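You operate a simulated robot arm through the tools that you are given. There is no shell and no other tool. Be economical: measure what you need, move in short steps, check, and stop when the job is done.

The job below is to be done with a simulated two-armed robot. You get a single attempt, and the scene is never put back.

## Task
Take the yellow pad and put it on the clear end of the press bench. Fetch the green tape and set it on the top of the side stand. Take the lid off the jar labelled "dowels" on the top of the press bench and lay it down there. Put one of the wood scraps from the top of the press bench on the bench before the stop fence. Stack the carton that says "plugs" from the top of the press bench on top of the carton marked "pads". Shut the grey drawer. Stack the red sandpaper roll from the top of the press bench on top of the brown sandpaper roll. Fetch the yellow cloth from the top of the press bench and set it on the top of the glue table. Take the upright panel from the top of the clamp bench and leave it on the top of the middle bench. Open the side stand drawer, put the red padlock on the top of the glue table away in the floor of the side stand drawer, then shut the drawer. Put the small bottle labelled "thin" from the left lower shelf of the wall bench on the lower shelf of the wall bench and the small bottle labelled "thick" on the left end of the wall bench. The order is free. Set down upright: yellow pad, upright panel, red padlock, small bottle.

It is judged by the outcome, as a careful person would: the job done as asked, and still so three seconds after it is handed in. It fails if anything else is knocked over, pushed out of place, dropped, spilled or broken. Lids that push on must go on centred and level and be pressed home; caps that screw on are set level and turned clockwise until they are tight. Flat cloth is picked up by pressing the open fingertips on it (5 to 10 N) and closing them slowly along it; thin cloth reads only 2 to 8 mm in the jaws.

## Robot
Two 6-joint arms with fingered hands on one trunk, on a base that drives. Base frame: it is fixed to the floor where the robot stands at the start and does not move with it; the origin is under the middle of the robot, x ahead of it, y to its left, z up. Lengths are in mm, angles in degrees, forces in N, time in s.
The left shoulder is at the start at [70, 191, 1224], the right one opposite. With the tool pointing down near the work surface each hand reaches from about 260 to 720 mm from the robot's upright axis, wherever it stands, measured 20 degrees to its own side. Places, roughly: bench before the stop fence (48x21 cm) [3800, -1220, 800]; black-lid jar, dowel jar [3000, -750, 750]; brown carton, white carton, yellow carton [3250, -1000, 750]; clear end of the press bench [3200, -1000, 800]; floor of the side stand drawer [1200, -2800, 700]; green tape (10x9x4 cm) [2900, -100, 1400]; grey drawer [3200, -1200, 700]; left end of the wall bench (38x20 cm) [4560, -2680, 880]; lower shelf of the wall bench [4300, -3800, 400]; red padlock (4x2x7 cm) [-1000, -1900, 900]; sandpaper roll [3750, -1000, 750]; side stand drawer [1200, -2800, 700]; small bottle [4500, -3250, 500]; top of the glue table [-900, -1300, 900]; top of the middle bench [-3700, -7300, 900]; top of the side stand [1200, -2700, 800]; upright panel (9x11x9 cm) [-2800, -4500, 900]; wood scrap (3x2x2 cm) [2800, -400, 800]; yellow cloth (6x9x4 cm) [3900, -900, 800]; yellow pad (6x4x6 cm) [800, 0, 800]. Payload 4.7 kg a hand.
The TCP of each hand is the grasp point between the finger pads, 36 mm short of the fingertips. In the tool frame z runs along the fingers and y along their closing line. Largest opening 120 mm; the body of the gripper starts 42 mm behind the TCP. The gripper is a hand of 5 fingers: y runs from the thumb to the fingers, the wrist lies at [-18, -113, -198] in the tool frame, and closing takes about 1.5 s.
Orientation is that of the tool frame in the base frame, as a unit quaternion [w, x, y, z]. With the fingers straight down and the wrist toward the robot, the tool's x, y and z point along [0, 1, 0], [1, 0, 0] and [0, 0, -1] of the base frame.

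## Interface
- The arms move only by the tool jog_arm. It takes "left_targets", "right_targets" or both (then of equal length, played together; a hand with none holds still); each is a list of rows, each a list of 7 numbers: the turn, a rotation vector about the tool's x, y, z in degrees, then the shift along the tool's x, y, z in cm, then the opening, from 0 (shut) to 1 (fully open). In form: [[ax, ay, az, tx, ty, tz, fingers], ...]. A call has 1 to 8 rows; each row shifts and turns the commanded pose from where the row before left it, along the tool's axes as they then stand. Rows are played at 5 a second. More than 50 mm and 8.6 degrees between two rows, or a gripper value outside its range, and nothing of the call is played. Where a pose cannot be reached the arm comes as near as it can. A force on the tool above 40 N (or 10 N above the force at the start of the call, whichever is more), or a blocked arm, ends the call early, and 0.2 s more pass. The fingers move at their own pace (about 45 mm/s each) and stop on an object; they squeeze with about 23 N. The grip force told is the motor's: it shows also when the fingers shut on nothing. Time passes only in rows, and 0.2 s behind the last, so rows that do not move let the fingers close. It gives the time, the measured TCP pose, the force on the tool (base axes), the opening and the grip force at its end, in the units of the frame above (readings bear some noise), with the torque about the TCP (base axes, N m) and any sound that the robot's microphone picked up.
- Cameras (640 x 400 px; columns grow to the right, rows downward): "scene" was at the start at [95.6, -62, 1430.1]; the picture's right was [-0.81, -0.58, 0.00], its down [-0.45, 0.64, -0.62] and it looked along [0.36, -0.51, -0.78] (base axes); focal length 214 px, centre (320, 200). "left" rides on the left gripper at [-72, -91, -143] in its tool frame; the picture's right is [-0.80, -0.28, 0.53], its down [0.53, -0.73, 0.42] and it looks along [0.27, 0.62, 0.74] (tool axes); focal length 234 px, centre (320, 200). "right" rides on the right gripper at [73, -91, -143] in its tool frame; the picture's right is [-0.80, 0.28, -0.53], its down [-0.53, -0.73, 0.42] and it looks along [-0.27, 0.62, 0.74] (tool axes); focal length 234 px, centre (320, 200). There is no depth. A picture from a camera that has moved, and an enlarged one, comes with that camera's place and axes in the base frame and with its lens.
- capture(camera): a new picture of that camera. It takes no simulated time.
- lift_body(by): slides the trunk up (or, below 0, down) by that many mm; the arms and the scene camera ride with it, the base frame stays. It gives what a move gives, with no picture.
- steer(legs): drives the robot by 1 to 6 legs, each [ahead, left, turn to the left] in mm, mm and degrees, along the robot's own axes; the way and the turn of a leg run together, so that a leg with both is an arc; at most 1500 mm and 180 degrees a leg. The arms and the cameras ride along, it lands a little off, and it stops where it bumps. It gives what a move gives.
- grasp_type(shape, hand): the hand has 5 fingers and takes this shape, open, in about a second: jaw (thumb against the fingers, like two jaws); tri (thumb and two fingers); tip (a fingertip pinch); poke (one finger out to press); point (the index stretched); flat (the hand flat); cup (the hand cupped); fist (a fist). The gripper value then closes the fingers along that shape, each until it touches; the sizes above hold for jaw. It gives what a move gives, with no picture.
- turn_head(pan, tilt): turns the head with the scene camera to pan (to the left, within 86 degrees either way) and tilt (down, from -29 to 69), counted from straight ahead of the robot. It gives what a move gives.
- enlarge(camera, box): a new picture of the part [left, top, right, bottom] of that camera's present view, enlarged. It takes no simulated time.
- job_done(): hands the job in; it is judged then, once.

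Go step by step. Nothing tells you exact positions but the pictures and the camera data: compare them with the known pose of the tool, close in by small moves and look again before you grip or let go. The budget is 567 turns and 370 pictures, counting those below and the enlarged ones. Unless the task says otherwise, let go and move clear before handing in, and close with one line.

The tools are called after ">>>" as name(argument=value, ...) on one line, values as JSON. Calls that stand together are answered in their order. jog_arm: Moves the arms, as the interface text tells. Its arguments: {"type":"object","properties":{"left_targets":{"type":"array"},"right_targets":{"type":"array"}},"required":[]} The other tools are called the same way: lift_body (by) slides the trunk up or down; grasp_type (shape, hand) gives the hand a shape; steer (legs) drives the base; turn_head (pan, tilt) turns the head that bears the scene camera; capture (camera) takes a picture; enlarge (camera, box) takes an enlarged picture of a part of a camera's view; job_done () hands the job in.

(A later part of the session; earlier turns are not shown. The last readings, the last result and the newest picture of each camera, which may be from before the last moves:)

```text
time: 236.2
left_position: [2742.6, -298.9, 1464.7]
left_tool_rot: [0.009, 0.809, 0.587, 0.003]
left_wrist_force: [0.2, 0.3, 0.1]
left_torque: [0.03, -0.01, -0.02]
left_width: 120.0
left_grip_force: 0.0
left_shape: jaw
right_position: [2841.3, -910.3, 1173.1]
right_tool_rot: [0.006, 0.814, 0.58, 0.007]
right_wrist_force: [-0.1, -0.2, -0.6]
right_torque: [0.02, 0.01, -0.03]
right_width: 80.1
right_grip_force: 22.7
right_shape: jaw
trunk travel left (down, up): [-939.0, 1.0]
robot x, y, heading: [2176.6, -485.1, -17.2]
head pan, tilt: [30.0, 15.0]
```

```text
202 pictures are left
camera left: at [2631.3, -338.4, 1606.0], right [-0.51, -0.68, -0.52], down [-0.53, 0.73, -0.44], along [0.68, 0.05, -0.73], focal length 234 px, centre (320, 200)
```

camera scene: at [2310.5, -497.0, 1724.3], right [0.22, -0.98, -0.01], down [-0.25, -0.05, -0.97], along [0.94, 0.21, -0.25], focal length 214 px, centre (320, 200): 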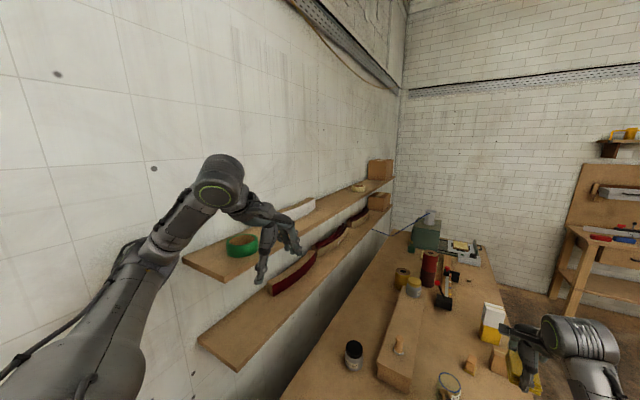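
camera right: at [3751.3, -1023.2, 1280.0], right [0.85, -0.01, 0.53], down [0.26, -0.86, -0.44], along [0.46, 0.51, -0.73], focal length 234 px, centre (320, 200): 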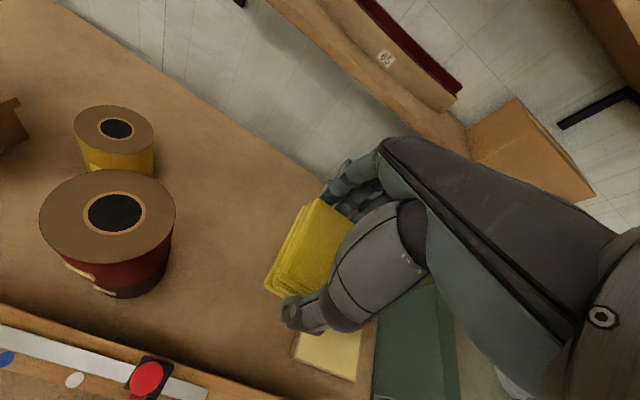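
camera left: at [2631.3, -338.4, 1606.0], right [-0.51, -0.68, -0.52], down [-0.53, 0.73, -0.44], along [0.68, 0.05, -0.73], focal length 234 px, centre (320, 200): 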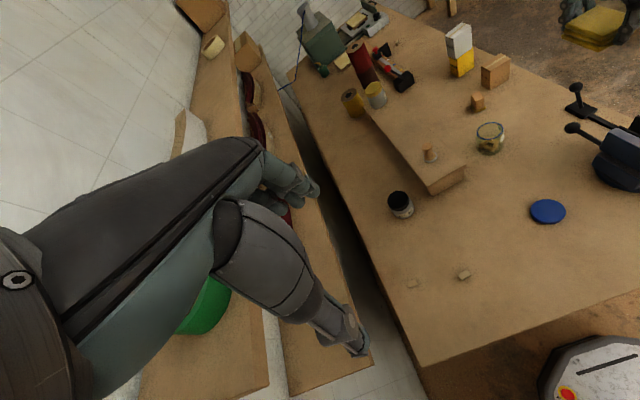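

>>> turn_head(pan=-10, tilt=65)

>>> capture(camera="scene")

>>> turn_head(pan=70, tilt=55)

>>> capture(camera="scene")

```text
time: 237.4
left_position: [2741.6, -300.5, 1464.2]
left_tool_rot: [0.009, 0.809, 0.588, 0.002]
left_wrist_force: [0.1, -0.6, 0.3]
left_torque: [0.04, 0.03, 0.0]
left_width: 119.4
left_grip_force: 0.0
left_shape: jaw
right_position: [2840.0, -910.6, 1175.0]
right_tool_rot: [0.004, 0.814, 0.581, 0.009]
right_wrist_force: [0.3, 0.2, -0.3]
right_torque: [-0.01, -0.01, -0.03]
right_width: 80.1
right_grip_force: 22.7
right_shape: jaw
trunk travel left (down, up): [-939.0, 1.0]
robot x, y, heading: [2177.3, -489.2, -17.5]
head pan, tilt: [-10.0, 65.0]
```

```text
201 pictures are left
camera scene: at [2273.6, -544.8, 1652.0], right [-0.46, -0.89, -0.01], down [-0.8, 0.42, -0.42], along [0.38, -0.19, -0.91], focal length 214 px, centre (320, 200)
```

scene: 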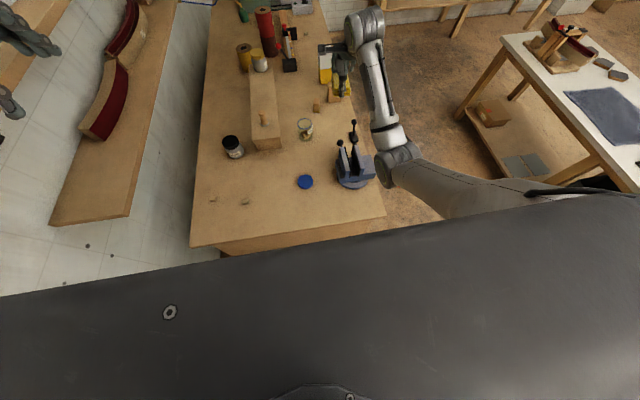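

```text
time: 238.9
left_position: [2742.9, -299.3, 1464.4]
left_tool_rot: [0.01, 0.809, 0.588, 0.002]
left_wrist_force: [-0.3, 0.1, 0.0]
left_torque: [0.02, -0.01, 0.05]
left_width: 119.8
left_grip_force: 0.0
left_shape: jaw
right_position: [2839.7, -910.5, 1174.7]
right_tool_rot: [0.006, 0.814, 0.58, 0.009]
right_wrist_force: [0.7, 0.6, -0.3]
right_torque: [-0.01, 0.01, -0.01]
right_width: 80.1
right_grip_force: 23.1
right_shape: jaw
trunk travel left (down, up): [-939.0, 1.0]
robot x, y, heading: [2171.7, -492.5, -17.7]
head pan, tilt: [70.0, 55.0]
```

```text
200 pictures are left
camera scene: at [2263.7, -459.7, 1664.1], right [0.79, -0.61, 0.0], down [-0.5, -0.65, -0.58], along [0.35, 0.46, -0.81], focal length 214 px, centre (320, 200)
```

scene: 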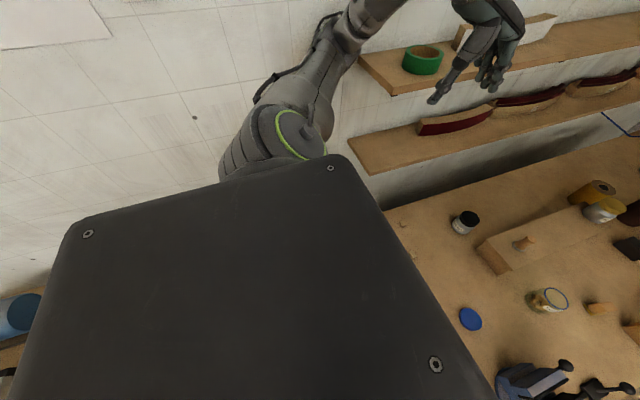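

The left elbow is close to the wall here. I'll move slightly away from the wall, pull the right hand in, and turn 45° left so the tape is straight ahead of the left arm.

>>> jog_arm(right_targets=[[0, 0, 0, 0, -4.5, 0, 0], [0, 0, 0, 0, -4.5, 0, 0], [0, 0, 0, 0, -4.5, 0, 0], [0, 0, 0, 0, -4.5, 0, 0]])

>>> steer(legs=[[30, -90, 0], [0, 0, 45]])

>>> turn_head(pan=0, tilt=30)

>>> capture(camera="scene")

>>> capture(camera="left")

```text
time: 239.9
left_position: [2741.3, -299.4, 1464.2]
left_tool_rot: [0.009, 0.809, 0.588, 0.001]
left_wrist_force: [0.7, -0.2, -0.3]
left_torque: [0.02, -0.01, 0.02]
left_width: 119.8
left_grip_force: 0.1
left_shape: jaw
right_position: [2669.3, -851.0, 1172.5]
right_tool_rot: [0.006, 0.814, 0.581, 0.007]
right_wrist_force: [-0.2, -0.3, 0.1]
right_torque: [0.02, 0.04, 0.01]
right_width: 80.0
right_grip_force: 23.0
right_shape: jaw
trunk travel left (down, up): [-939.0, 1.0]
robot x, y, heading: [2175.7, -490.8, -17.4]
head pan, tilt: [70.0, 55.0]
```

```text
time: 243.1
left_position: [2437.9, -39.7, 1461.1]
left_tool_rot: [0.01, 0.521, 0.853, 0.003]
left_wrist_force: [0.3, 1.4, 0.0]
left_torque: [0.0, 0.03, -0.02]
left_width: 119.7
left_grip_force: 0.2
left_shape: jaw
right_position: [2780.0, -481.3, 1171.8]
right_tool_rot: [0.006, 0.529, 0.849, 0.007]
right_wrist_force: [0.0, 0.7, 0.0]
right_torque: [0.02, 0.0, 0.03]
right_width: 80.4
right_grip_force: 23.4
right_shape: jaw
trunk travel left (down, up): [-939.0, 1.0]
robot x, y, heading: [2178.7, -583.8, 27.5]
head pan, tilt: [70.0, 55.0]
```

```text
time: 244.5
left_position: [2436.9, -39.5, 1460.4]
left_tool_rot: [0.01, 0.521, 0.853, 0.002]
left_wrist_force: [-0.9, -1.1, -0.2]
left_torque: [-0.02, 0.01, -0.02]
left_width: 119.8
left_grip_force: 0.1
left_shape: jaw
right_position: [2779.4, -480.7, 1172.3]
right_tool_rot: [0.005, 0.528, 0.849, 0.006]
right_wrist_force: [-0.8, 0.1, -1.0]
right_torque: [0.02, -0.01, 0.02]
right_width: 79.9
right_grip_force: 23.3
right_shape: jaw
trunk travel left (down, up): [-939.0, 1.0]
robot x, y, heading: [2177.2, -584.2, 28.1]
head pan, tilt: [0.0, 30.0]
```

```text
199 pictures are left
camera scene: at [2303.7, -520.5, 1699.5], right [0.47, -0.88, 0.0], down [-0.44, -0.23, -0.87], along [0.77, 0.4, -0.5], focal length 214 px, centre (320, 200)
```

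scene: 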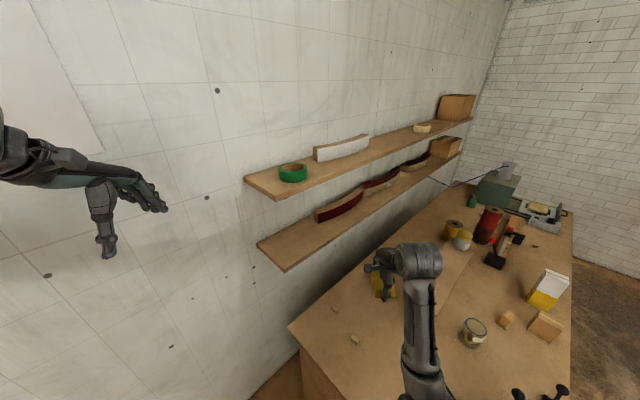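

```text
198 pictures are left
camera left: at [2387.0, -144.7, 1603.0], right [0.13, -0.85, -0.52], down [-0.89, 0.14, -0.44], along [0.45, 0.52, -0.73], focal length 234 px, centre (320, 200)
```

left: 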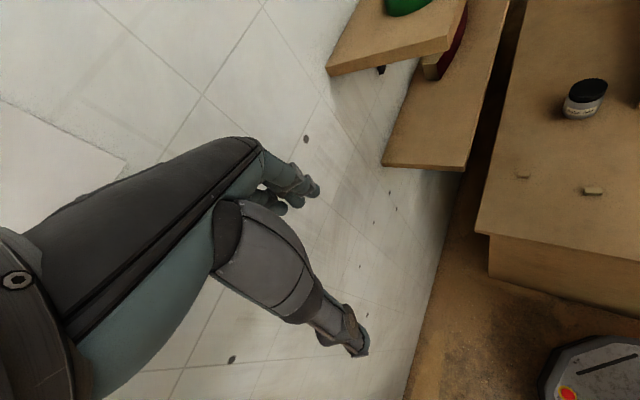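

>>> jog_arm(left_targets=[[0, 0, 0, -4.6, 0, -0.7, 1], [0, 0, 0, -4.6, 0, -0.7, 1], [0, 0, 0, -4.6, 0, -0.7, 1], [0, 0, 0, -4.6, 0, -0.7, 1], [0, 0, 0, -4.6, 0, -0.7, 1], [0, 0, 0, -4.6, 0, -0.7, 1]])

>>> jog_arm(left_targets=[[0, 0, 0, 0, 4.5, 0, 1], [0, 0, 0, 0, 4.5, 0, 1], [0, 0, 0, 0, 4.5, 0, 1], [0, 0, 0, 0, 4.5, 0, 1]])

>>> capture(camera="left")

>>> capture(camera="scene")

```text
time: 245.9
left_position: [2400.6, -84.9, 1466.2]
left_tool_rot: [0.012, 0.521, 0.853, 0.003]
left_wrist_force: [0.8, -0.5, 0.0]
left_torque: [-0.04, 0.0, 0.02]
left_width: 119.9
left_grip_force: 0.0
left_shape: jaw
left hand out of reach, approached as far as the arm can: row 1, 2, 3, 4, 5, 6
right_position: [2778.7, -480.4, 1173.0]
right_tool_rot: [0.005, 0.528, 0.849, 0.006]
right_wrist_force: [0.6, 0.7, -0.3]
right_torque: [-0.01, 0.02, 0.02]
right_width: 79.8
right_grip_force: 22.7
right_shape: jaw
trunk travel left (down, up): [-939.0, 1.0]
robot x, y, heading: [2176.3, -583.5, 28.0]
head pan, tilt: [0.0, 30.0]
```

```text
time: 246.9
left_position: [2513.8, 35.1, 1451.0]
left_tool_rot: [0.013, 0.522, 0.853, 0.004]
left_wrist_force: [-5.1, -10.9, -4.4]
left_torque: [-0.37, 0.2, -0.01]
left_width: 119.9
left_grip_force: 0.0
left_shape: jaw
left hand out of reach, approached as far as the arm can: row 1, 2, 3, 4
right_position: [2778.3, -485.1, 1172.5]
right_tool_rot: [0.004, 0.528, 0.849, 0.008]
right_wrist_force: [0.3, 0.5, -0.3]
right_torque: [0.05, -0.01, -0.03]
right_width: 80.0
right_grip_force: 22.9
right_shape: jaw
trunk travel left (down, up): [-939.0, 1.0]
robot x, y, heading: [2179.3, -588.6, 27.6]
head pan, tilt: [0.0, 30.0]
```

```text
197 pictures are left
camera left: at [2462.9, -69.5, 1594.0], right [0.13, -0.85, -0.52], down [-0.88, 0.14, -0.45], along [0.45, 0.51, -0.73], focal length 234 px, centre (320, 200)
```

left: 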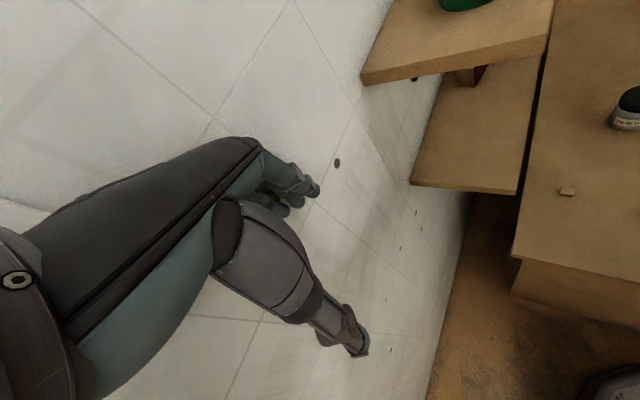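

```text
196 pictures are left
camera scene: at [2302.8, -525.7, 1699.7], right [0.47, -0.89, 0.0], down [-0.44, -0.23, -0.87], along [0.77, 0.4, -0.5], focal length 214 px, centre (320, 200)
```

scene: 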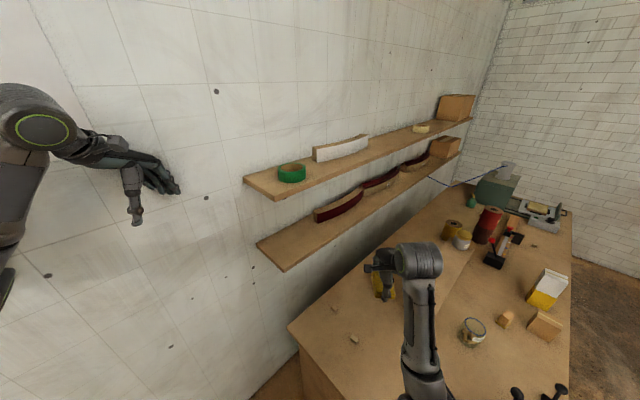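

The left hand can't move inward at that height with the arm folded. I'll back the robot off, extend the left arm straight ahead at height, then drive it in over the tape.

>>> steer(legs=[[-330, 0, 0]])

>>> jog_arm(left_targets=[[0, 0, 0, 0, 2, 4, 1], [0, 0, 0, 0, 2, 4, 1], [0, 0, 0, 0, 2, 4, 1], [0, 0, 0, -2, 2, 4, 1], [0, 0, 0, -4, 2, 2, 1], [0, 0, 0, -4, 2, 0, 1], [0, 0, 0, -4, 2, 0, 1], [0, 0, 0, -4, 2, 0, 1]])

>>> jog_arm(left_targets=[[0, 0, 0, -4, 2, 0, 1], [0, 0, 0, -4, 2, 0, 1], [0, 0, 0, 0, 4.5, 0, 1], [0, 0, 0, 0, 4.5, 0, 1], [0, 0, 0, 0, 4.5, 0, 1]])

```text
time: 249.1
left_position: [2228.5, -109.9, 1449.0]
left_tool_rot: [0.013, 0.522, 0.853, 0.002]
left_wrist_force: [0.3, 0.6, -1.3]
left_torque: [0.0, 0.04, -0.01]
left_width: 119.8
left_grip_force: 0.1
left_shape: jaw
right_position: [2493.1, -631.0, 1171.5]
right_tool_rot: [0.005, 0.527, 0.85, 0.005]
right_wrist_force: [-0.9, 0.0, -1.2]
right_torque: [-0.02, 0.02, -0.01]
right_width: 79.9
right_grip_force: 23.5
right_shape: jaw
trunk travel left (down, up): [-939.0, 1.0]
robot x, y, heading: [1891.1, -740.3, 28.0]
head pan, tilt: [0.0, 30.0]
```

```text
time: 250.9
left_position: [2458.2, -203.6, 1277.2]
left_tool_rot: [0.012, 0.522, 0.853, 0.003]
left_wrist_force: [-0.2, -0.1, 0.6]
left_torque: [0.02, 0.02, 0.02]
left_width: 119.9
left_grip_force: 0.0
left_shape: jaw
right_position: [2493.5, -634.4, 1170.6]
right_tool_rot: [0.003, 0.528, 0.849, 0.007]
right_wrist_force: [0.9, 0.4, 0.2]
right_torque: [0.04, 0.04, 0.0]
right_width: 80.0
right_grip_force: 23.4
right_shape: jaw
trunk travel left (down, up): [-939.0, 1.0]
robot x, y, heading: [1889.1, -739.3, 27.8]
head pan, tilt: [0.0, 30.0]
```

```text
time: 252.1
left_position: [2648.5, -194.5, 1281.1]
left_tool_rot: [0.013, 0.522, 0.853, 0.003]
left_wrist_force: [-0.2, 0.3, -0.3]
left_torque: [0.02, -0.02, 0.0]
left_width: 119.9
left_grip_force: 0.1
left_shape: jaw
right_position: [2492.2, -634.1, 1171.8]
right_tool_rot: [0.004, 0.528, 0.849, 0.008]
right_wrist_force: [0.5, -0.3, -0.3]
right_torque: [0.03, 0.02, 0.0]
right_width: 79.9
right_grip_force: 23.0
right_shape: jaw
trunk travel left (down, up): [-939.0, 1.0]
robot x, y, heading: [1890.5, -738.4, 27.9]
head pan, tilt: [0.0, 30.0]
```

>>> jog_arm(left_targets=[[0, 0, 0, 0, -4.5, 0, 1], [0, 0, 0, 0, -3.5, -3.5, 1], [0, 0, 0, 0, -1, -4.5, 1], [0, 0, 0, 0, -0.5, -4.5, 1], [0, 0, 0, 0, -0.5, -4.5, 1], [0, 0, 0, 0, 0, -4, 1]])

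>>> capture(camera="scene")

```text
time: 253.5
left_position: [2550.6, -236.4, 1489.9]
left_tool_rot: [0.013, 0.521, 0.854, 0.003]
left_wrist_force: [-1.2, -0.1, 0.6]
left_torque: [0.04, -0.01, 0.02]
left_width: 120.0
left_grip_force: 0.0
left_shape: jaw
right_position: [2489.5, -633.6, 1173.0]
right_tool_rot: [0.005, 0.528, 0.849, 0.007]
right_wrist_force: [-1.0, 0.1, -0.2]
right_torque: [0.03, -0.02, 0.0]
right_width: 79.9
right_grip_force: 23.4
right_shape: jaw
trunk travel left (down, up): [-939.0, 1.0]
robot x, y, heading: [1887.0, -735.0, 27.8]
head pan, tilt: [0.0, 30.0]
```

```text
195 pictures are left
camera scene: at [2014.2, -673.7, 1699.5], right [0.47, -0.88, 0.0], down [-0.44, -0.23, -0.87], along [0.77, 0.4, -0.5], focal length 214 px, centre (320, 200)
```

scene: 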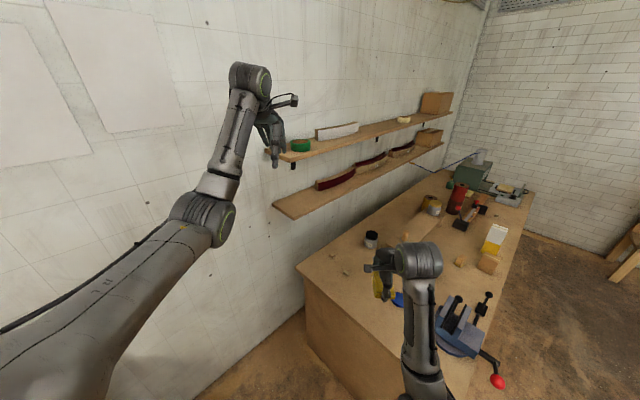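

>>> jog_arm(left_targets=[[0, 0, 0, -2.5, 0, -0.5, 1], [0, 0, 0, -2.4, 0, 0, 1]])

>>> steer(legs=[[210, 0, 0]])

>>> capture(camera="left")

>>> enlarge(camera="scene", box=[220, 100, 400, 220])

```text
time: 254.1
left_position: [2574.9, -282.0, 1496.9]
left_tool_rot: [0.014, 0.522, 0.853, 0.006]
left_wrist_force: [0.5, -0.6, -0.1]
left_torque: [0.01, 0.02, -0.02]
left_width: 119.7
left_grip_force: 0.1
left_shape: jaw
right_position: [2490.9, -634.5, 1171.2]
right_tool_rot: [0.004, 0.528, 0.849, 0.008]
right_wrist_force: [0.5, -1.4, 0.6]
right_torque: [0.01, -0.02, 0.0]
right_width: 80.0
right_grip_force: 23.4
right_shape: jaw
trunk travel left (down, up): [-939.0, 1.0]
robot x, y, heading: [1888.3, -738.0, 27.7]
head pan, tilt: [0.0, 30.0]
```

```text
time: 255.7
left_position: [2755.3, -183.5, 1499.6]
left_tool_rot: [0.015, 0.521, 0.853, 0.004]
left_wrist_force: [-0.9, -0.5, 0.5]
left_torque: [0.02, -0.01, 0.02]
left_width: 119.9
left_grip_force: 0.1
left_shape: jaw
right_position: [2673.8, -535.9, 1173.2]
right_tool_rot: [0.005, 0.527, 0.85, 0.007]
right_wrist_force: [-0.5, -0.3, -0.4]
right_torque: [0.02, 0.0, -0.01]
right_width: 79.8
right_grip_force: 23.1
right_shape: jaw
trunk travel left (down, up): [-939.0, 1.0]
robot x, y, heading: [2075.3, -639.2, 27.7]
head pan, tilt: [0.0, 30.0]
```

```text
194 pictures are left
camera left: at [2704.2, -288.3, 1642.2], right [0.13, -0.85, -0.52], down [-0.88, 0.14, -0.45], along [0.45, 0.52, -0.73], focal length 234 px, centre (320, 200)
```

left: 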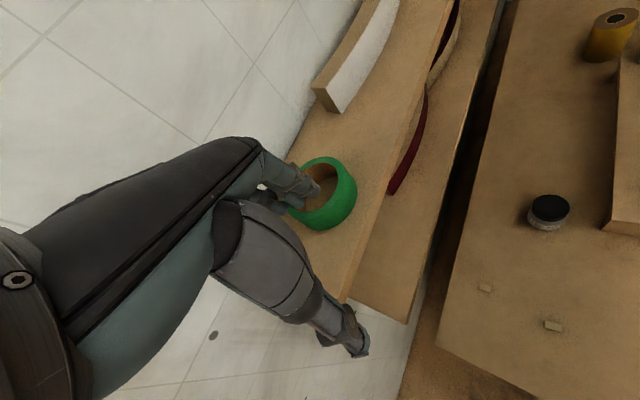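

```text
3.33 times, centred on (310, 160) of scene
camera zoom: at [2196.1, -576.8, 1700.0], right [0.47, -0.88, 0.0], down [-0.44, -0.23, -0.87], along [0.77, 0.4, -0.5], focal length 715 px, centre (353, 333)
```

zoom: 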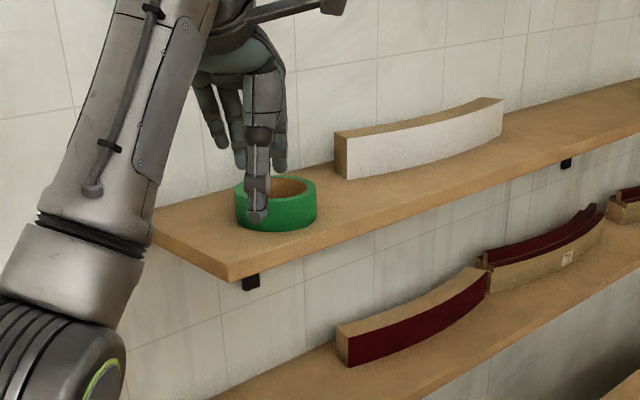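

>>> jog_arm(left_targets=[[0, 0, 0, -1.5, 0, -1.5, 1], [0, 0, 0, 0, 0, -0.5, 1]])

>>> steer(legs=[[76, 0, 0]])

>>> capture(camera="left")

>>> enlarge(camera="scene", box=[220, 80, 400, 200])

```text
time: 256.3
left_position: [2763.2, -195.5, 1520.1]
left_tool_rot: [0.015, 0.521, 0.853, 0.005]
left_wrist_force: [-0.4, -0.2, 0.0]
left_torque: [0.06, 0.0, 0.01]
left_width: 119.7
left_grip_force: 0.0
left_shape: jaw
right_position: [2674.3, -535.7, 1173.1]
right_tool_rot: [0.006, 0.527, 0.85, 0.007]
right_wrist_force: [0.5, 0.3, -0.4]
right_torque: [0.02, 0.0, -0.01]
right_width: 79.9
right_grip_force: 22.9
right_shape: jaw
trunk travel left (down, up): [-939.0, 1.0]
robot x, y, heading: [2074.1, -635.9, 27.5]
head pan, tilt: [0.0, 30.0]
```

```text
time: 257.3
left_position: [2824.5, -165.2, 1524.9]
left_tool_rot: [0.016, 0.522, 0.853, 0.008]
left_wrist_force: [-0.5, -1.5, 0.7]
left_torque: [0.04, -0.09, 0.02]
left_width: 120.0
left_grip_force: 0.1
left_shape: jaw
right_position: [2735.6, -502.8, 1175.7]
right_tool_rot: [0.006, 0.527, 0.85, 0.009]
right_wrist_force: [-0.4, -0.2, 0.1]
right_torque: [0.05, -0.05, 0.0]
right_width: 79.8
right_grip_force: 23.0
right_shape: jaw
trunk travel left (down, up): [-939.0, 1.0]
robot x, y, heading: [2138.1, -604.7, 27.9]
head pan, tilt: [0.0, 30.0]
```

```text
192 pictures are left
camera left: at [2771.5, -270.2, 1665.9], right [0.14, -0.84, -0.52], down [-0.88, 0.14, -0.46], along [0.46, 0.52, -0.72], focal length 234 px, centre (320, 200)
```

left: 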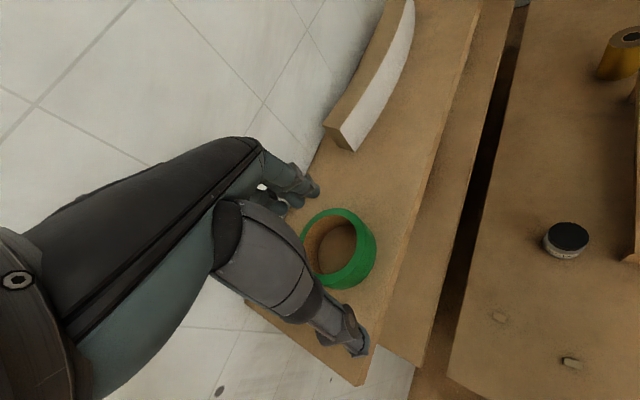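

```text
3.33 times, centred on (310, 140) of scene
camera zoom: at [2257.1, -545.0, 1700.7], right [0.47, -0.88, 0.0], down [-0.44, -0.23, -0.87], along [0.77, 0.41, -0.49], focal length 715 px, centre (353, 400)
```

zoom: 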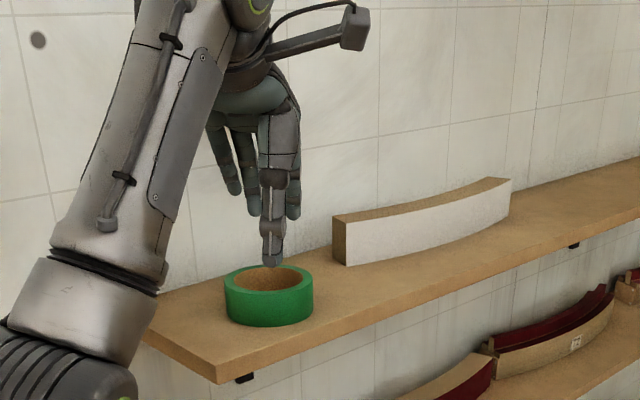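

>>> steer(legs=[[26, 4, 0]])

>>> jog_arm(left_targets=[[0, 0, 0, 0, 0, 1.5, 1], [0, 0, 0, 0, 0, 1.5, 1]])

>>> capture(camera="left")

>>> enlarge(camera="scene", box=[220, 80, 400, 200])

```text
time: 258.2
left_position: [2848.8, -149.5, 1522.6]
left_tool_rot: [0.015, 0.522, 0.853, 0.007]
left_wrist_force: [-0.2, -1.0, 0.3]
left_torque: [0.03, -0.05, 0.01]
left_width: 119.9
left_grip_force: 0.1
left_shape: jaw
right_position: [2758.7, -487.0, 1174.3]
right_tool_rot: [0.006, 0.528, 0.849, 0.008]
right_wrist_force: [-0.7, 0.6, -0.8]
right_torque: [0.03, -0.01, 0.0]
right_width: 80.0
right_grip_force: 23.3
right_shape: jaw
trunk travel left (down, up): [-939.0, 1.0]
robot x, y, heading: [2159.1, -591.6, 27.8]
head pan, tilt: [0.0, 30.0]
```

```text
time: 258.8
left_position: [2851.9, -145.7, 1490.2]
left_tool_rot: [0.016, 0.522, 0.853, 0.007]
left_wrist_force: [-0.4, -0.3, 0.6]
left_torque: [-0.01, -0.01, 0.0]
left_width: 119.8
left_grip_force: 0.1
left_shape: jaw
right_position: [2762.0, -485.7, 1172.3]
right_tool_rot: [0.007, 0.527, 0.85, 0.007]
right_wrist_force: [0.3, -0.5, 0.3]
right_torque: [0.01, 0.0, -0.04]
right_width: 79.9
right_grip_force: 23.1
right_shape: jaw
trunk travel left (down, up): [-939.0, 1.0]
robot x, y, heading: [2159.9, -594.9, 27.9]
head pan, tilt: [0.0, 30.0]
```

```text
190 pictures are left
camera left: at [2800.5, -252.0, 1632.5], right [0.13, -0.85, -0.52], down [-0.88, 0.14, -0.45], along [0.45, 0.52, -0.73], focal length 234 px, centre (320, 200)
```

left: 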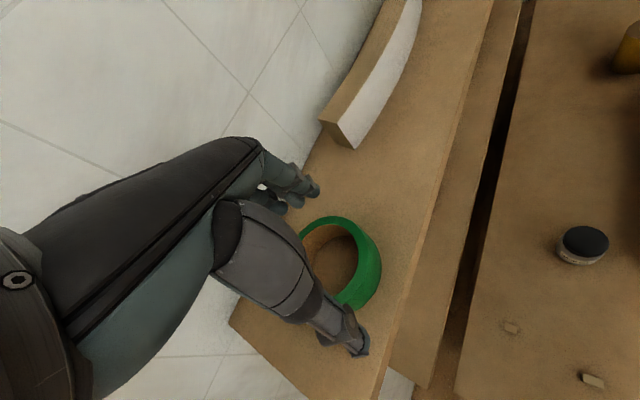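

```text
3.33 times, centred on (310, 140) of scene
camera zoom: at [2285.1, -526.0, 1699.8], right [0.47, -0.88, 0.0], down [-0.44, -0.23, -0.87], along [0.77, 0.4, -0.5], focal length 715 px, centre (353, 400)
```

zoom: 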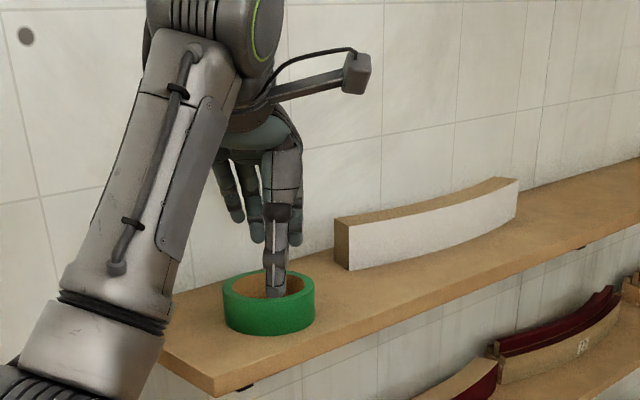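

>>> jog_arm(left_targets=[[0, 0, 0, 0, 0, 1.2, 1], [0, 0, 0, 0, 0, 1.0, 1], [0, 0, 0, 0, 0, 0.8, 1]])

>>> capture(camera="left")

>>> enlarge(camera="scene", box=[220, 80, 400, 200])

```text
time: 259.6
left_position: [2853.8, -145.9, 1459.6]
left_tool_rot: [0.015, 0.522, 0.853, 0.005]
left_wrist_force: [-0.7, 1.0, 0.4]
left_torque: [0.01, -0.03, 0.01]
left_width: 120.1
left_grip_force: 0.1
left_shape: jaw
right_position: [2761.8, -485.2, 1171.7]
right_tool_rot: [0.004, 0.528, 0.849, 0.005]
right_wrist_force: [0.8, 0.8, 0.3]
right_torque: [-0.01, 0.01, -0.01]
right_width: 79.8
right_grip_force: 23.7
right_shape: jaw
trunk travel left (down, up): [-939.0, 1.0]
robot x, y, heading: [2159.6, -589.7, 27.9]
head pan, tilt: [0.0, 30.0]
```

```text
188 pictures are left
camera left: at [2802.6, -251.0, 1601.5], right [0.13, -0.85, -0.52], down [-0.88, 0.14, -0.45], along [0.45, 0.51, -0.73], focal length 234 px, centre (320, 200)
```

left: 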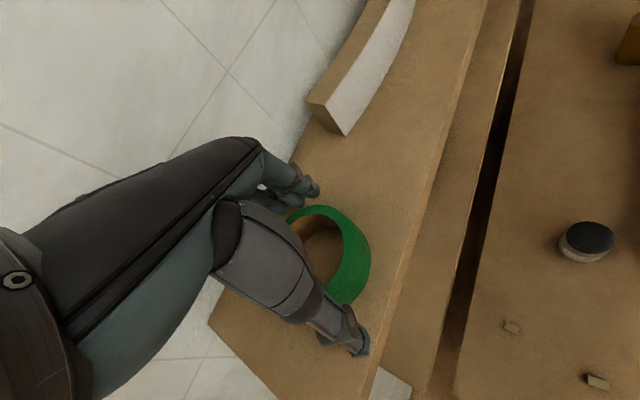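

```text
3.33 times, centred on (310, 140) of scene
camera zoom: at [2286.9, -524.8, 1699.5], right [0.47, -0.88, 0.0], down [-0.44, -0.23, -0.87], along [0.77, 0.4, -0.5], focal length 715 px, centre (353, 400)
```

zoom: 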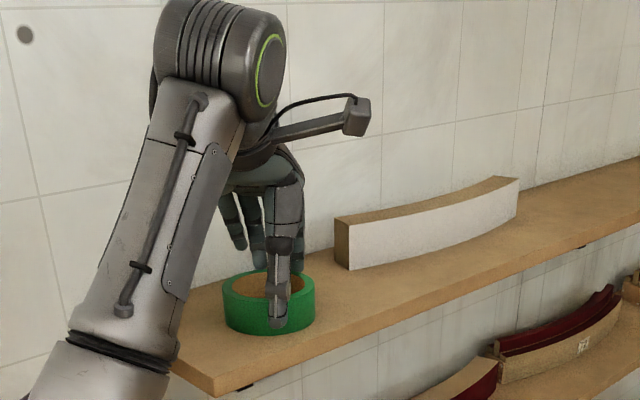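

>>> jog_arm(left_targets=[[0, 0, 0, 0.5, 0, 0.3, 1], [0, 0, 0, 0, 0, 0, 0.5], [0, 0, 0, 0, 0, 0, 0], [0, 0, 0, 0, 0, 0, 0], [0, 0, 0, 0, 0, 0, 0], [0, 0, 0, 0, 0, 0, 0]])

>>> enlarge(camera="left", box=[240, 150, 440, 370])

```text
time: 261.0
left_position: [2852.9, -141.7, 1454.4]
left_tool_rot: [0.015, 0.521, 0.853, 0.004]
left_wrist_force: [0.1, -0.7, -0.9]
left_torque: [0.01, -0.01, 0.01]
left_width: 81.0
left_grip_force: 22.5
left_shape: jaw
right_position: [2762.8, -485.1, 1172.4]
right_tool_rot: [0.004, 0.528, 0.849, 0.007]
right_wrist_force: [-0.2, -0.3, -1.0]
right_torque: [0.0, -0.01, -0.01]
right_width: 80.2
right_grip_force: 22.6
right_shape: jaw
trunk travel left (down, up): [-939.0, 1.0]
robot x, y, heading: [2162.5, -586.6, 27.7]
head pan, tilt: [0.0, 30.0]
```

```text
1.82 times, centred on (340, 260) of left
camera zoom: at [2800.9, -246.1, 1598.1], right [0.13, -0.85, -0.52], down [-0.88, 0.14, -0.45], along [0.45, 0.51, -0.73], focal length 426 px, centre (284, 91)
```

zoom: 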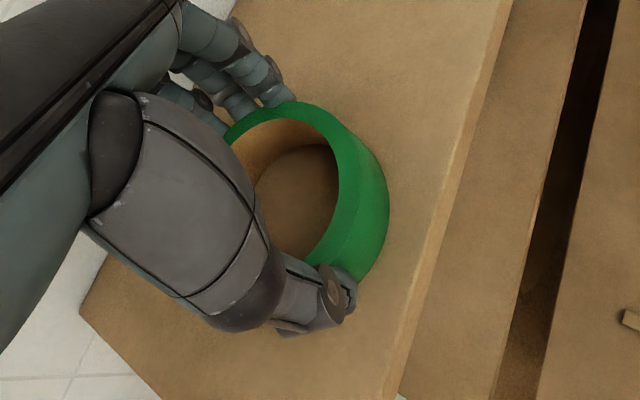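

>>> jog_arm(left_targets=[[0, 0, 0, 0, 0, 0, 1], [0, 0, 0, 0, 0, 0, 1], [0, 0, 0, -1.0, 0, 0, 1], [0, 0, 0, -1.0, 0, 0, 1], [0, 0, 0, 0, 0, 0, 0], [0, 0, 0, 0, 0, 0, 0], [0, 0, 0, 0, 0, 0, 0], [0, 0, 0, 0, 0, 0, 0]])

>>> enlarge(camera="left", box=[240, 150, 440, 370])

```text
time: 262.8
left_position: [2862.1, -158.8, 1456.0]
left_tool_rot: [0.015, 0.521, 0.853, 0.004]
left_wrist_force: [1.1, -0.6, -0.6]
left_torque: [-0.02, -0.03, 0.02]
left_width: 60.1
left_grip_force: 4.7
left_shape: jaw
right_position: [2762.8, -485.2, 1172.3]
right_tool_rot: [0.005, 0.528, 0.849, 0.006]
right_wrist_force: [-0.1, 0.0, 0.4]
right_torque: [0.0, -0.01, -0.06]
right_width: 79.4
right_grip_force: 22.8
right_shape: jaw
trunk travel left (down, up): [-939.0, 1.0]
robot x, y, heading: [2162.1, -587.7, 27.8]
head pan, tilt: [0.0, 30.0]
```

```text
1.82 times, centred on (340, 260) of left
camera zoom: at [2810.1, -264.3, 1598.6], right [0.13, -0.85, -0.52], down [-0.88, 0.14, -0.45], along [0.45, 0.51, -0.73], focal length 426 px, centre (284, 91)
```

zoom: 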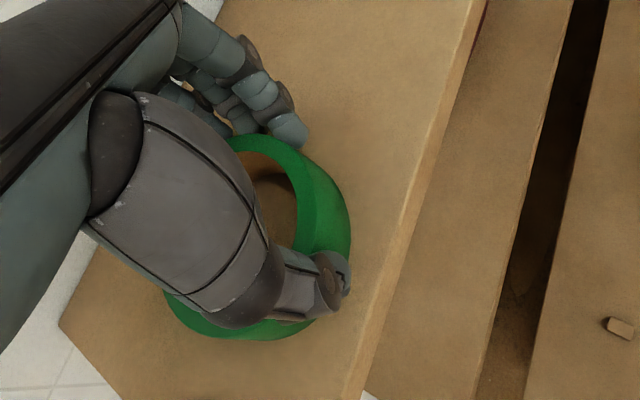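

>>> jog_arm(left_targets=[[0, 0, 0, 0, 0, 0, 1], [0, 0, 0, 0, 0, 0, 1], [0, 0, 0, 1.0, 0, 0, 1], [0, 0, 0, 1.0, 0, 0, 1]])

>>> enlarge(camera="left", box=[240, 150, 440, 370])

```text
time: 263.8
left_position: [2851.6, -140.1, 1455.8]
left_tool_rot: [0.015, 0.522, 0.853, 0.005]
left_wrist_force: [0.0, 0.4, 0.2]
left_torque: [-0.03, 0.01, -0.03]
left_width: 119.9
left_grip_force: 0.0
left_shape: jaw
right_position: [2761.7, -483.8, 1172.3]
right_tool_rot: [0.005, 0.528, 0.849, 0.006]
right_wrist_force: [0.2, -0.3, 0.7]
right_torque: [0.01, -0.01, 0.0]
right_width: 79.7
right_grip_force: 23.2
right_shape: jaw
trunk travel left (down, up): [-939.0, 1.0]
robot x, y, heading: [2162.0, -594.5, 27.9]
head pan, tilt: [0.0, 30.0]
```

```text
1.82 times, centred on (340, 260) of left
camera zoom: at [2800.1, -245.7, 1597.8], right [0.13, -0.85, -0.51], down [-0.88, 0.14, -0.45], along [0.45, 0.51, -0.73], focal length 426 px, centre (284, 91)
```

zoom: 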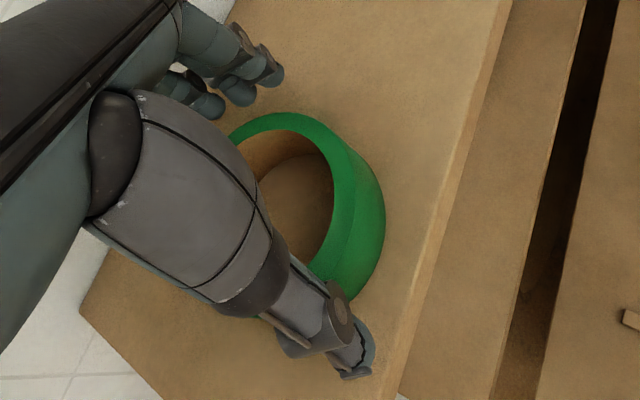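

>>> jog_arm(left_targets=[[0, 0, 0, 1.5, 0, 0, 1], [0, 0, 0, 0, 0, 0, 0.5], [0, 0, 0, 0, 0, 0, 0], [0, 0, 0, 0, 0, 0, 0], [0, 0, 0, 0, 0, 0, 0], [0, 0, 0, 0, 0, 0, 0]])

>>> enlarge(camera="left", box=[240, 150, 440, 370])

```text
time: 265.2
left_position: [2846.5, -128.3, 1455.4]
left_tool_rot: [0.014, 0.522, 0.853, 0.005]
left_wrist_force: [0.0, -0.4, 0.0]
left_torque: [0.0, 0.01, -0.02]
left_width: 85.7
left_grip_force: 23.0
left_shape: jaw
right_position: [2761.7, -484.4, 1171.8]
right_tool_rot: [0.004, 0.528, 0.849, 0.006]
right_wrist_force: [-0.2, -0.5, -0.7]
right_torque: [-0.01, 0.0, 0.0]
right_width: 80.1
right_grip_force: 22.7
right_shape: jaw
trunk travel left (down, up): [-939.0, 1.0]
robot x, y, heading: [2162.1, -588.2, 28.1]
head pan, tilt: [0.0, 30.0]
```

```text
1.82 times, centred on (340, 260) of left
camera zoom: at [2793.9, -233.1, 1597.6], right [0.13, -0.85, -0.52], down [-0.88, 0.14, -0.45], along [0.45, 0.51, -0.73], focal length 426 px, centre (284, 91)
```

zoom: 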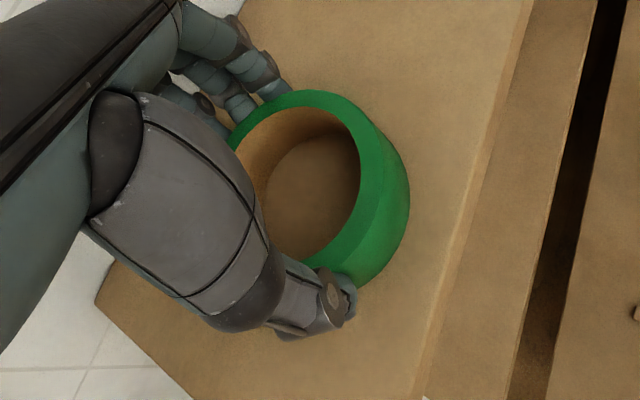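

>>> jog_arm(left_targets=[[0, 0, 0, 0, 0, -0.6, 0], [0, 0, 0, 0, 0, -1.5, 0], [0, 0, 0, 0, 0, -2, 0], [0, 0, 0, 0, 0, -2, 0]])

>>> capture(camera="left")

```text
time: 266.2
left_position: [2843.0, -128.7, 1517.3]
left_tool_rot: [0.014, 0.521, 0.853, 0.004]
left_wrist_force: [0.1, 0.3, -2.0]
left_torque: [-0.01, -0.04, 0.02]
left_width: 85.1
left_grip_force: 22.5
left_shape: jaw
right_position: [2762.7, -484.3, 1171.4]
right_tool_rot: [0.004, 0.528, 0.849, 0.006]
right_wrist_force: [0.4, 0.0, -0.9]
right_torque: [-0.04, 0.01, 0.02]
right_width: 80.0
right_grip_force: 22.3
right_shape: jaw
trunk travel left (down, up): [-939.0, 1.0]
robot x, y, heading: [2158.6, -588.0, 27.8]
head pan, tilt: [0.0, 30.0]
```

```text
182 pictures are left
camera left: at [2791.3, -233.5, 1659.6], right [0.13, -0.85, -0.52], down [-0.88, 0.14, -0.45], along [0.45, 0.51, -0.73], focal length 234 px, centre (320, 200)
```

left: 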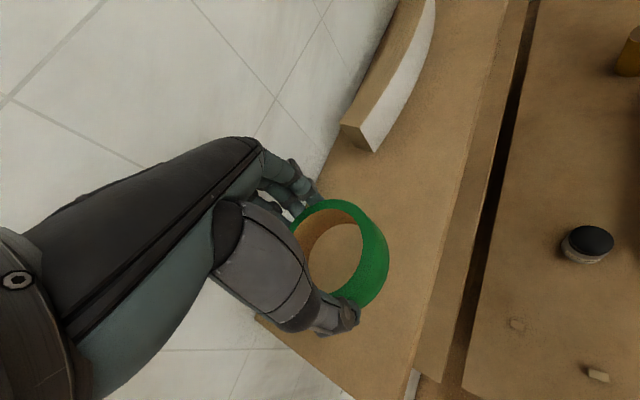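

>>> steer(legs=[[-520, 0, 0]])

>>> jog_arm(left_targets=[[0, 0, 0, 0, -2, 4.5, 0], [0, 0, 0, 0, -2, 4.5, 0], [0, 0, 0, 0, -2, 4.5, 0], [0, 0, 0, 0, -2, 4.5, 0], [0, 0, 0, 0, -2, 4.5, 0], [0, 0, 0, 0, -2, 4.5, 0]])

>>> steer(legs=[[0, 0, -120]])

>>> turn_head(pan=0, tilt=20)

>>> capture(camera="scene")

```text
time: 269.2
left_position: [2389.7, -367.2, 1514.4]
left_tool_rot: [0.014, 0.523, 0.852, 0.004]
left_wrist_force: [-0.3, 1.1, -1.6]
left_torque: [0.0, -0.02, 0.04]
left_width: 85.3
left_grip_force: 22.9
left_shape: jaw
right_position: [2307.8, -724.3, 1170.9]
right_tool_rot: [0.004, 0.528, 0.85, 0.006]
right_wrist_force: [0.0, 0.4, -0.5]
right_torque: [0.01, 0.02, 0.01]
right_width: 79.6
right_grip_force: 22.5
right_shape: jaw
trunk travel left (down, up): [-939.0, 1.0]
robot x, y, heading: [1702.4, -829.0, 27.5]
head pan, tilt: [0.0, 30.0]
```

```text
time: 270.6
left_position: [2287.2, -426.4, 1245.0]
left_tool_rot: [0.016, 0.523, 0.852, 0.005]
left_wrist_force: [-0.1, -0.2, -0.6]
left_torque: [0.02, 0.03, -0.01]
left_width: 85.1
left_grip_force: 23.0
left_shape: jaw
right_position: [2306.8, -725.8, 1171.8]
right_tool_rot: [0.005, 0.528, 0.849, 0.007]
right_wrist_force: [0.0, -0.1, -0.5]
right_torque: [0.01, -0.03, -0.03]
right_width: 79.9
right_grip_force: 22.9
right_shape: jaw
trunk travel left (down, up): [-939.0, 1.0]
robot x, y, heading: [1704.3, -832.2, 27.8]
head pan, tilt: [0.0, 30.0]
```

```text
time: 276.0
left_position: [1759.4, -1537.5, 1244.6]
left_tool_rot: [0.011, 0.999, -0.029, -0.011]
left_wrist_force: [0.3, -0.5, -0.8]
left_torque: [0.02, -0.02, -0.03]
left_width: 85.0
left_grip_force: 23.1
left_shape: jaw
right_position: [1490.7, -1402.3, 1172.2]
right_tool_rot: [0.008, 0.999, -0.036, 0.0]
right_wrist_force: [-0.1, -0.3, -0.3]
right_torque: [-0.03, 0.02, 0.01]
right_width: 79.3
right_grip_force: 23.2
right_shape: jaw
trunk travel left (down, up): [-939.0, 1.0]
robot x, y, heading: [1703.1, -831.1, -92.8]
head pan, tilt: [0.0, 30.0]
```

```text
time: 276.7
left_position: [1758.0, -1537.3, 1244.6]
left_tool_rot: [0.011, 0.999, -0.029, -0.011]
left_wrist_force: [0.8, 0.2, -1.6]
left_torque: [-0.03, 0.03, -0.01]
left_width: 84.6
left_grip_force: 22.4
left_shape: jaw
right_position: [1490.2, -1400.4, 1171.0]
right_tool_rot: [0.008, 0.999, -0.037, -0.001]
right_wrist_force: [-0.5, 1.0, -0.2]
right_torque: [0.0, 0.0, 0.0]
right_width: 79.6
right_grip_force: 22.5
right_shape: jaw
trunk travel left (down, up): [-939.0, 1.0]
robot x, y, heading: [1702.7, -826.3, -92.6]
head pan, tilt: [0.0, 20.0]
```

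```text
181 pictures are left
camera scene: at [1699.1, -973.9, 1715.5], right [-1.0, 0.05, 0.0], down [0.02, 0.34, -0.94], along [-0.04, -0.94, -0.34], focal length 214 px, centre (320, 200)
```

scene: 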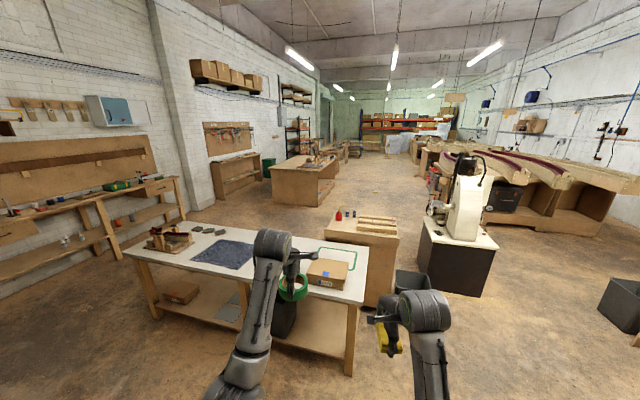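

>>> steer(legs=[[0, -1000, 0], [600, 0, 0]])

>>> turn_head(pan=10, tilt=30)

>>> capture(camera="scene")

```text
time: 284.9
left_position: [727.3, -2090.5, 1245.1]
left_tool_rot: [0.012, 0.999, -0.03, -0.011]
left_wrist_force: [0.2, -0.6, -2.1]
left_torque: [0.01, 0.0, 0.02]
left_width: 84.8
left_grip_force: 23.6
left_shape: jaw
right_position: [460.2, -1953.9, 1172.9]
right_tool_rot: [0.009, 0.999, -0.037, 0.0]
right_wrist_force: [0.0, -0.2, -0.2]
right_torque: [0.0, 0.0, 0.0]
right_width: 79.1
right_grip_force: 22.7
right_shape: jaw
trunk travel left (down, up): [-939.0, 1.0]
robot x, y, heading: [673.0, -1381.8, -92.7]
head pan, tilt: [0.0, 20.0]
```

```text
time: 285.6
left_position: [727.6, -2092.7, 1244.5]
left_tool_rot: [0.01, 0.999, -0.031, -0.011]
left_wrist_force: [0.4, 0.8, -1.7]
left_torque: [0.02, 0.01, 0.0]
left_width: 85.1
left_grip_force: 23.1
left_shape: jaw
right_position: [459.1, -1954.8, 1172.6]
right_tool_rot: [0.007, 0.999, -0.037, -0.001]
right_wrist_force: [-0.1, 0.7, -0.4]
right_torque: [0.01, -0.03, -0.02]
right_width: 79.3
right_grip_force: 23.1
right_shape: jaw
trunk travel left (down, up): [-939.0, 1.0]
robot x, y, heading: [678.1, -1384.2, -93.0]
head pan, tilt: [10.0, 30.0]
```

```text
180 pictures are left
camera scene: at [684.8, -1524.4, 1699.5], right [-0.99, -0.13, 0.0], down [-0.06, 0.5, -0.87], along [0.11, -0.86, -0.5], focal length 214 px, centre (320, 200)
```

scene: 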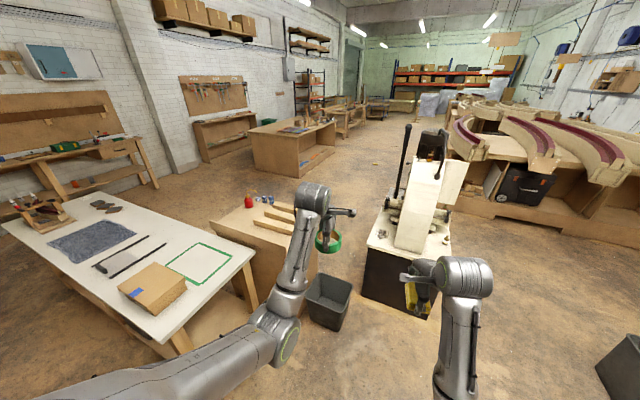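

>>> turn_head(pan=-80, tilt=25)

>>> capture(camera="scene")

>>> steer(legs=[[500, -100, 0]])

>>> turn_head(pan=45, tilt=40)

>>> capture(camera="scene")

```text
time: 287.3
left_position: [726.9, -2091.7, 1244.5]
left_tool_rot: [0.011, 0.999, -0.031, -0.01]
left_wrist_force: [0.4, 0.1, -1.6]
left_torque: [-0.01, 0.02, -0.03]
left_width: 84.9
left_grip_force: 23.2
left_shape: jaw
right_position: [459.4, -1954.2, 1170.2]
right_tool_rot: [0.008, 0.999, -0.037, -0.001]
right_wrist_force: [-0.4, -0.6, -0.5]
right_torque: [0.02, -0.01, 0.03]
right_width: 79.3
right_grip_force: 22.7
right_shape: jaw
trunk travel left (down, up): [-939.0, 1.0]
robot x, y, heading: [671.6, -1384.3, -93.0]
head pan, tilt: [-80.0, 25.0]
```

```text
179 pictures are left
camera scene: at [582.1, -1445.8, 1707.5], right [-0.13, 0.99, 0.0], down [0.42, 0.05, -0.91], along [-0.9, -0.11, -0.42], focal length 214 px, centre (320, 200)
```

scene: 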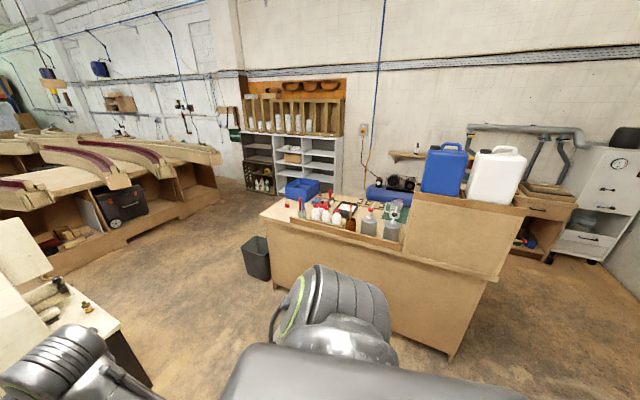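

```text
time: 290.2
left_position: [607.9, -2584.1, 1245.6]
left_tool_rot: [0.012, 0.999, -0.029, -0.011]
left_wrist_force: [0.3, 0.4, -1.2]
left_torque: [-0.01, -0.04, -0.04]
left_width: 85.1
left_grip_force: 23.2
left_shape: jaw
right_position: [338.1, -2447.7, 1172.3]
right_tool_rot: [0.009, 0.999, -0.035, -0.001]
right_wrist_force: [-0.3, 0.2, -0.4]
right_torque: [0.01, 0.01, -0.02]
right_width: 79.2
right_grip_force: 22.7
right_shape: jaw
trunk travel left (down, up): [-939.0, 1.0]
robot x, y, heading: [550.8, -1878.1, -92.6]
head pan, tilt: [-80.0, 25.0]
```

```text
time: 292.3
left_position: [606.3, -2585.4, 1244.1]
left_tool_rot: [0.011, 0.999, -0.03, -0.011]
left_wrist_force: [0.1, -0.2, -1.1]
left_torque: [-0.02, -0.05, 0.01]
left_width: 85.1
left_grip_force: 22.6
left_shape: jaw
right_position: [338.7, -2448.8, 1172.7]
right_tool_rot: [0.008, 0.999, -0.035, -0.001]
right_wrist_force: [0.0, 0.2, -0.1]
right_torque: [0.0, -0.01, 0.0]
right_width: 79.5
right_grip_force: 22.8
right_shape: jaw
trunk travel left (down, up): [-939.0, 1.0]
robot x, y, heading: [550.6, -1875.1, -92.3]
head pan, tilt: [45.0, 40.0]
```

```text
178 pictures are left
camera scene: at [607.9, -1990.6, 1684.1], right [-0.74, -0.67, 0.0], down [-0.43, 0.47, -0.77], along [0.52, -0.57, -0.64], focal length 214 px, centre (320, 200)
```

scene: 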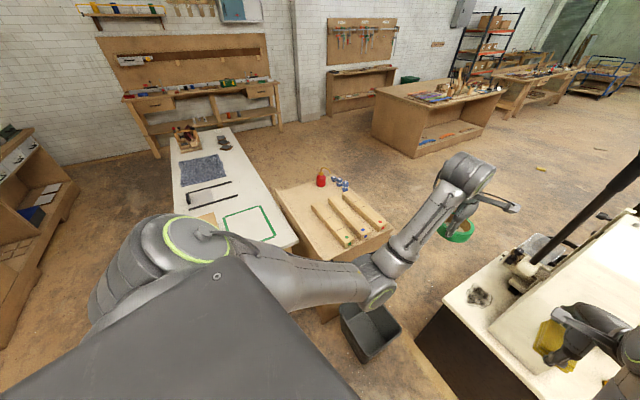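

>>> enlarge(camera="scene", box=[260, 150, 420, 350])

>>> capture(camera="left")

```text
2.00 times, centred on (340, 250) of scene
camera zoom: at [607.9, -1990.6, 1684.1], right [-0.74, -0.67, 0.0], down [-0.43, 0.47, -0.77], along [0.52, -0.57, -0.64], focal length 429 px, centre (280, 100)
```

zoom: 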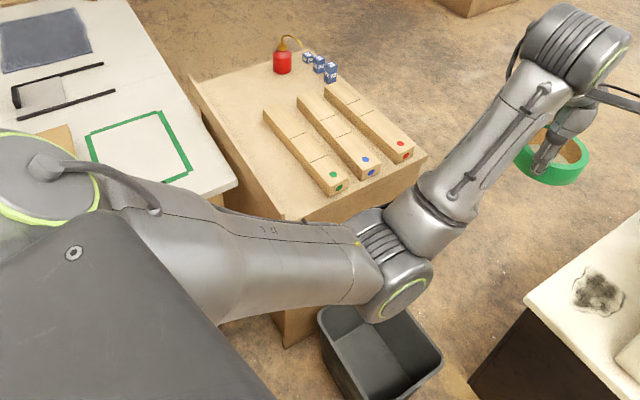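

```text
176 pictures are left
camera left: at [543.6, -2487.1, 1386.9], right [-0.8, 0.31, -0.52], down [0.56, 0.69, -0.45], along [0.21, -0.65, -0.73], focal length 234 px, centre (320, 200)
```

left: 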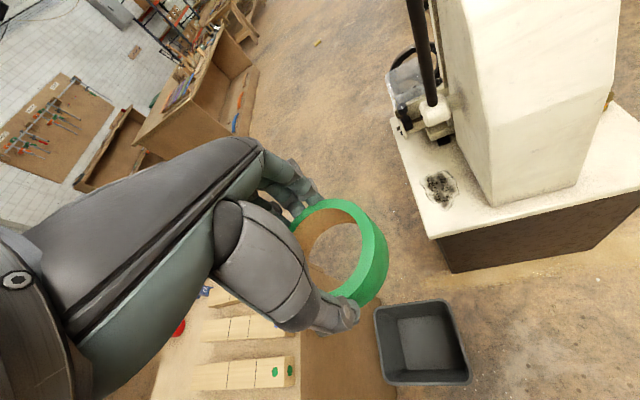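

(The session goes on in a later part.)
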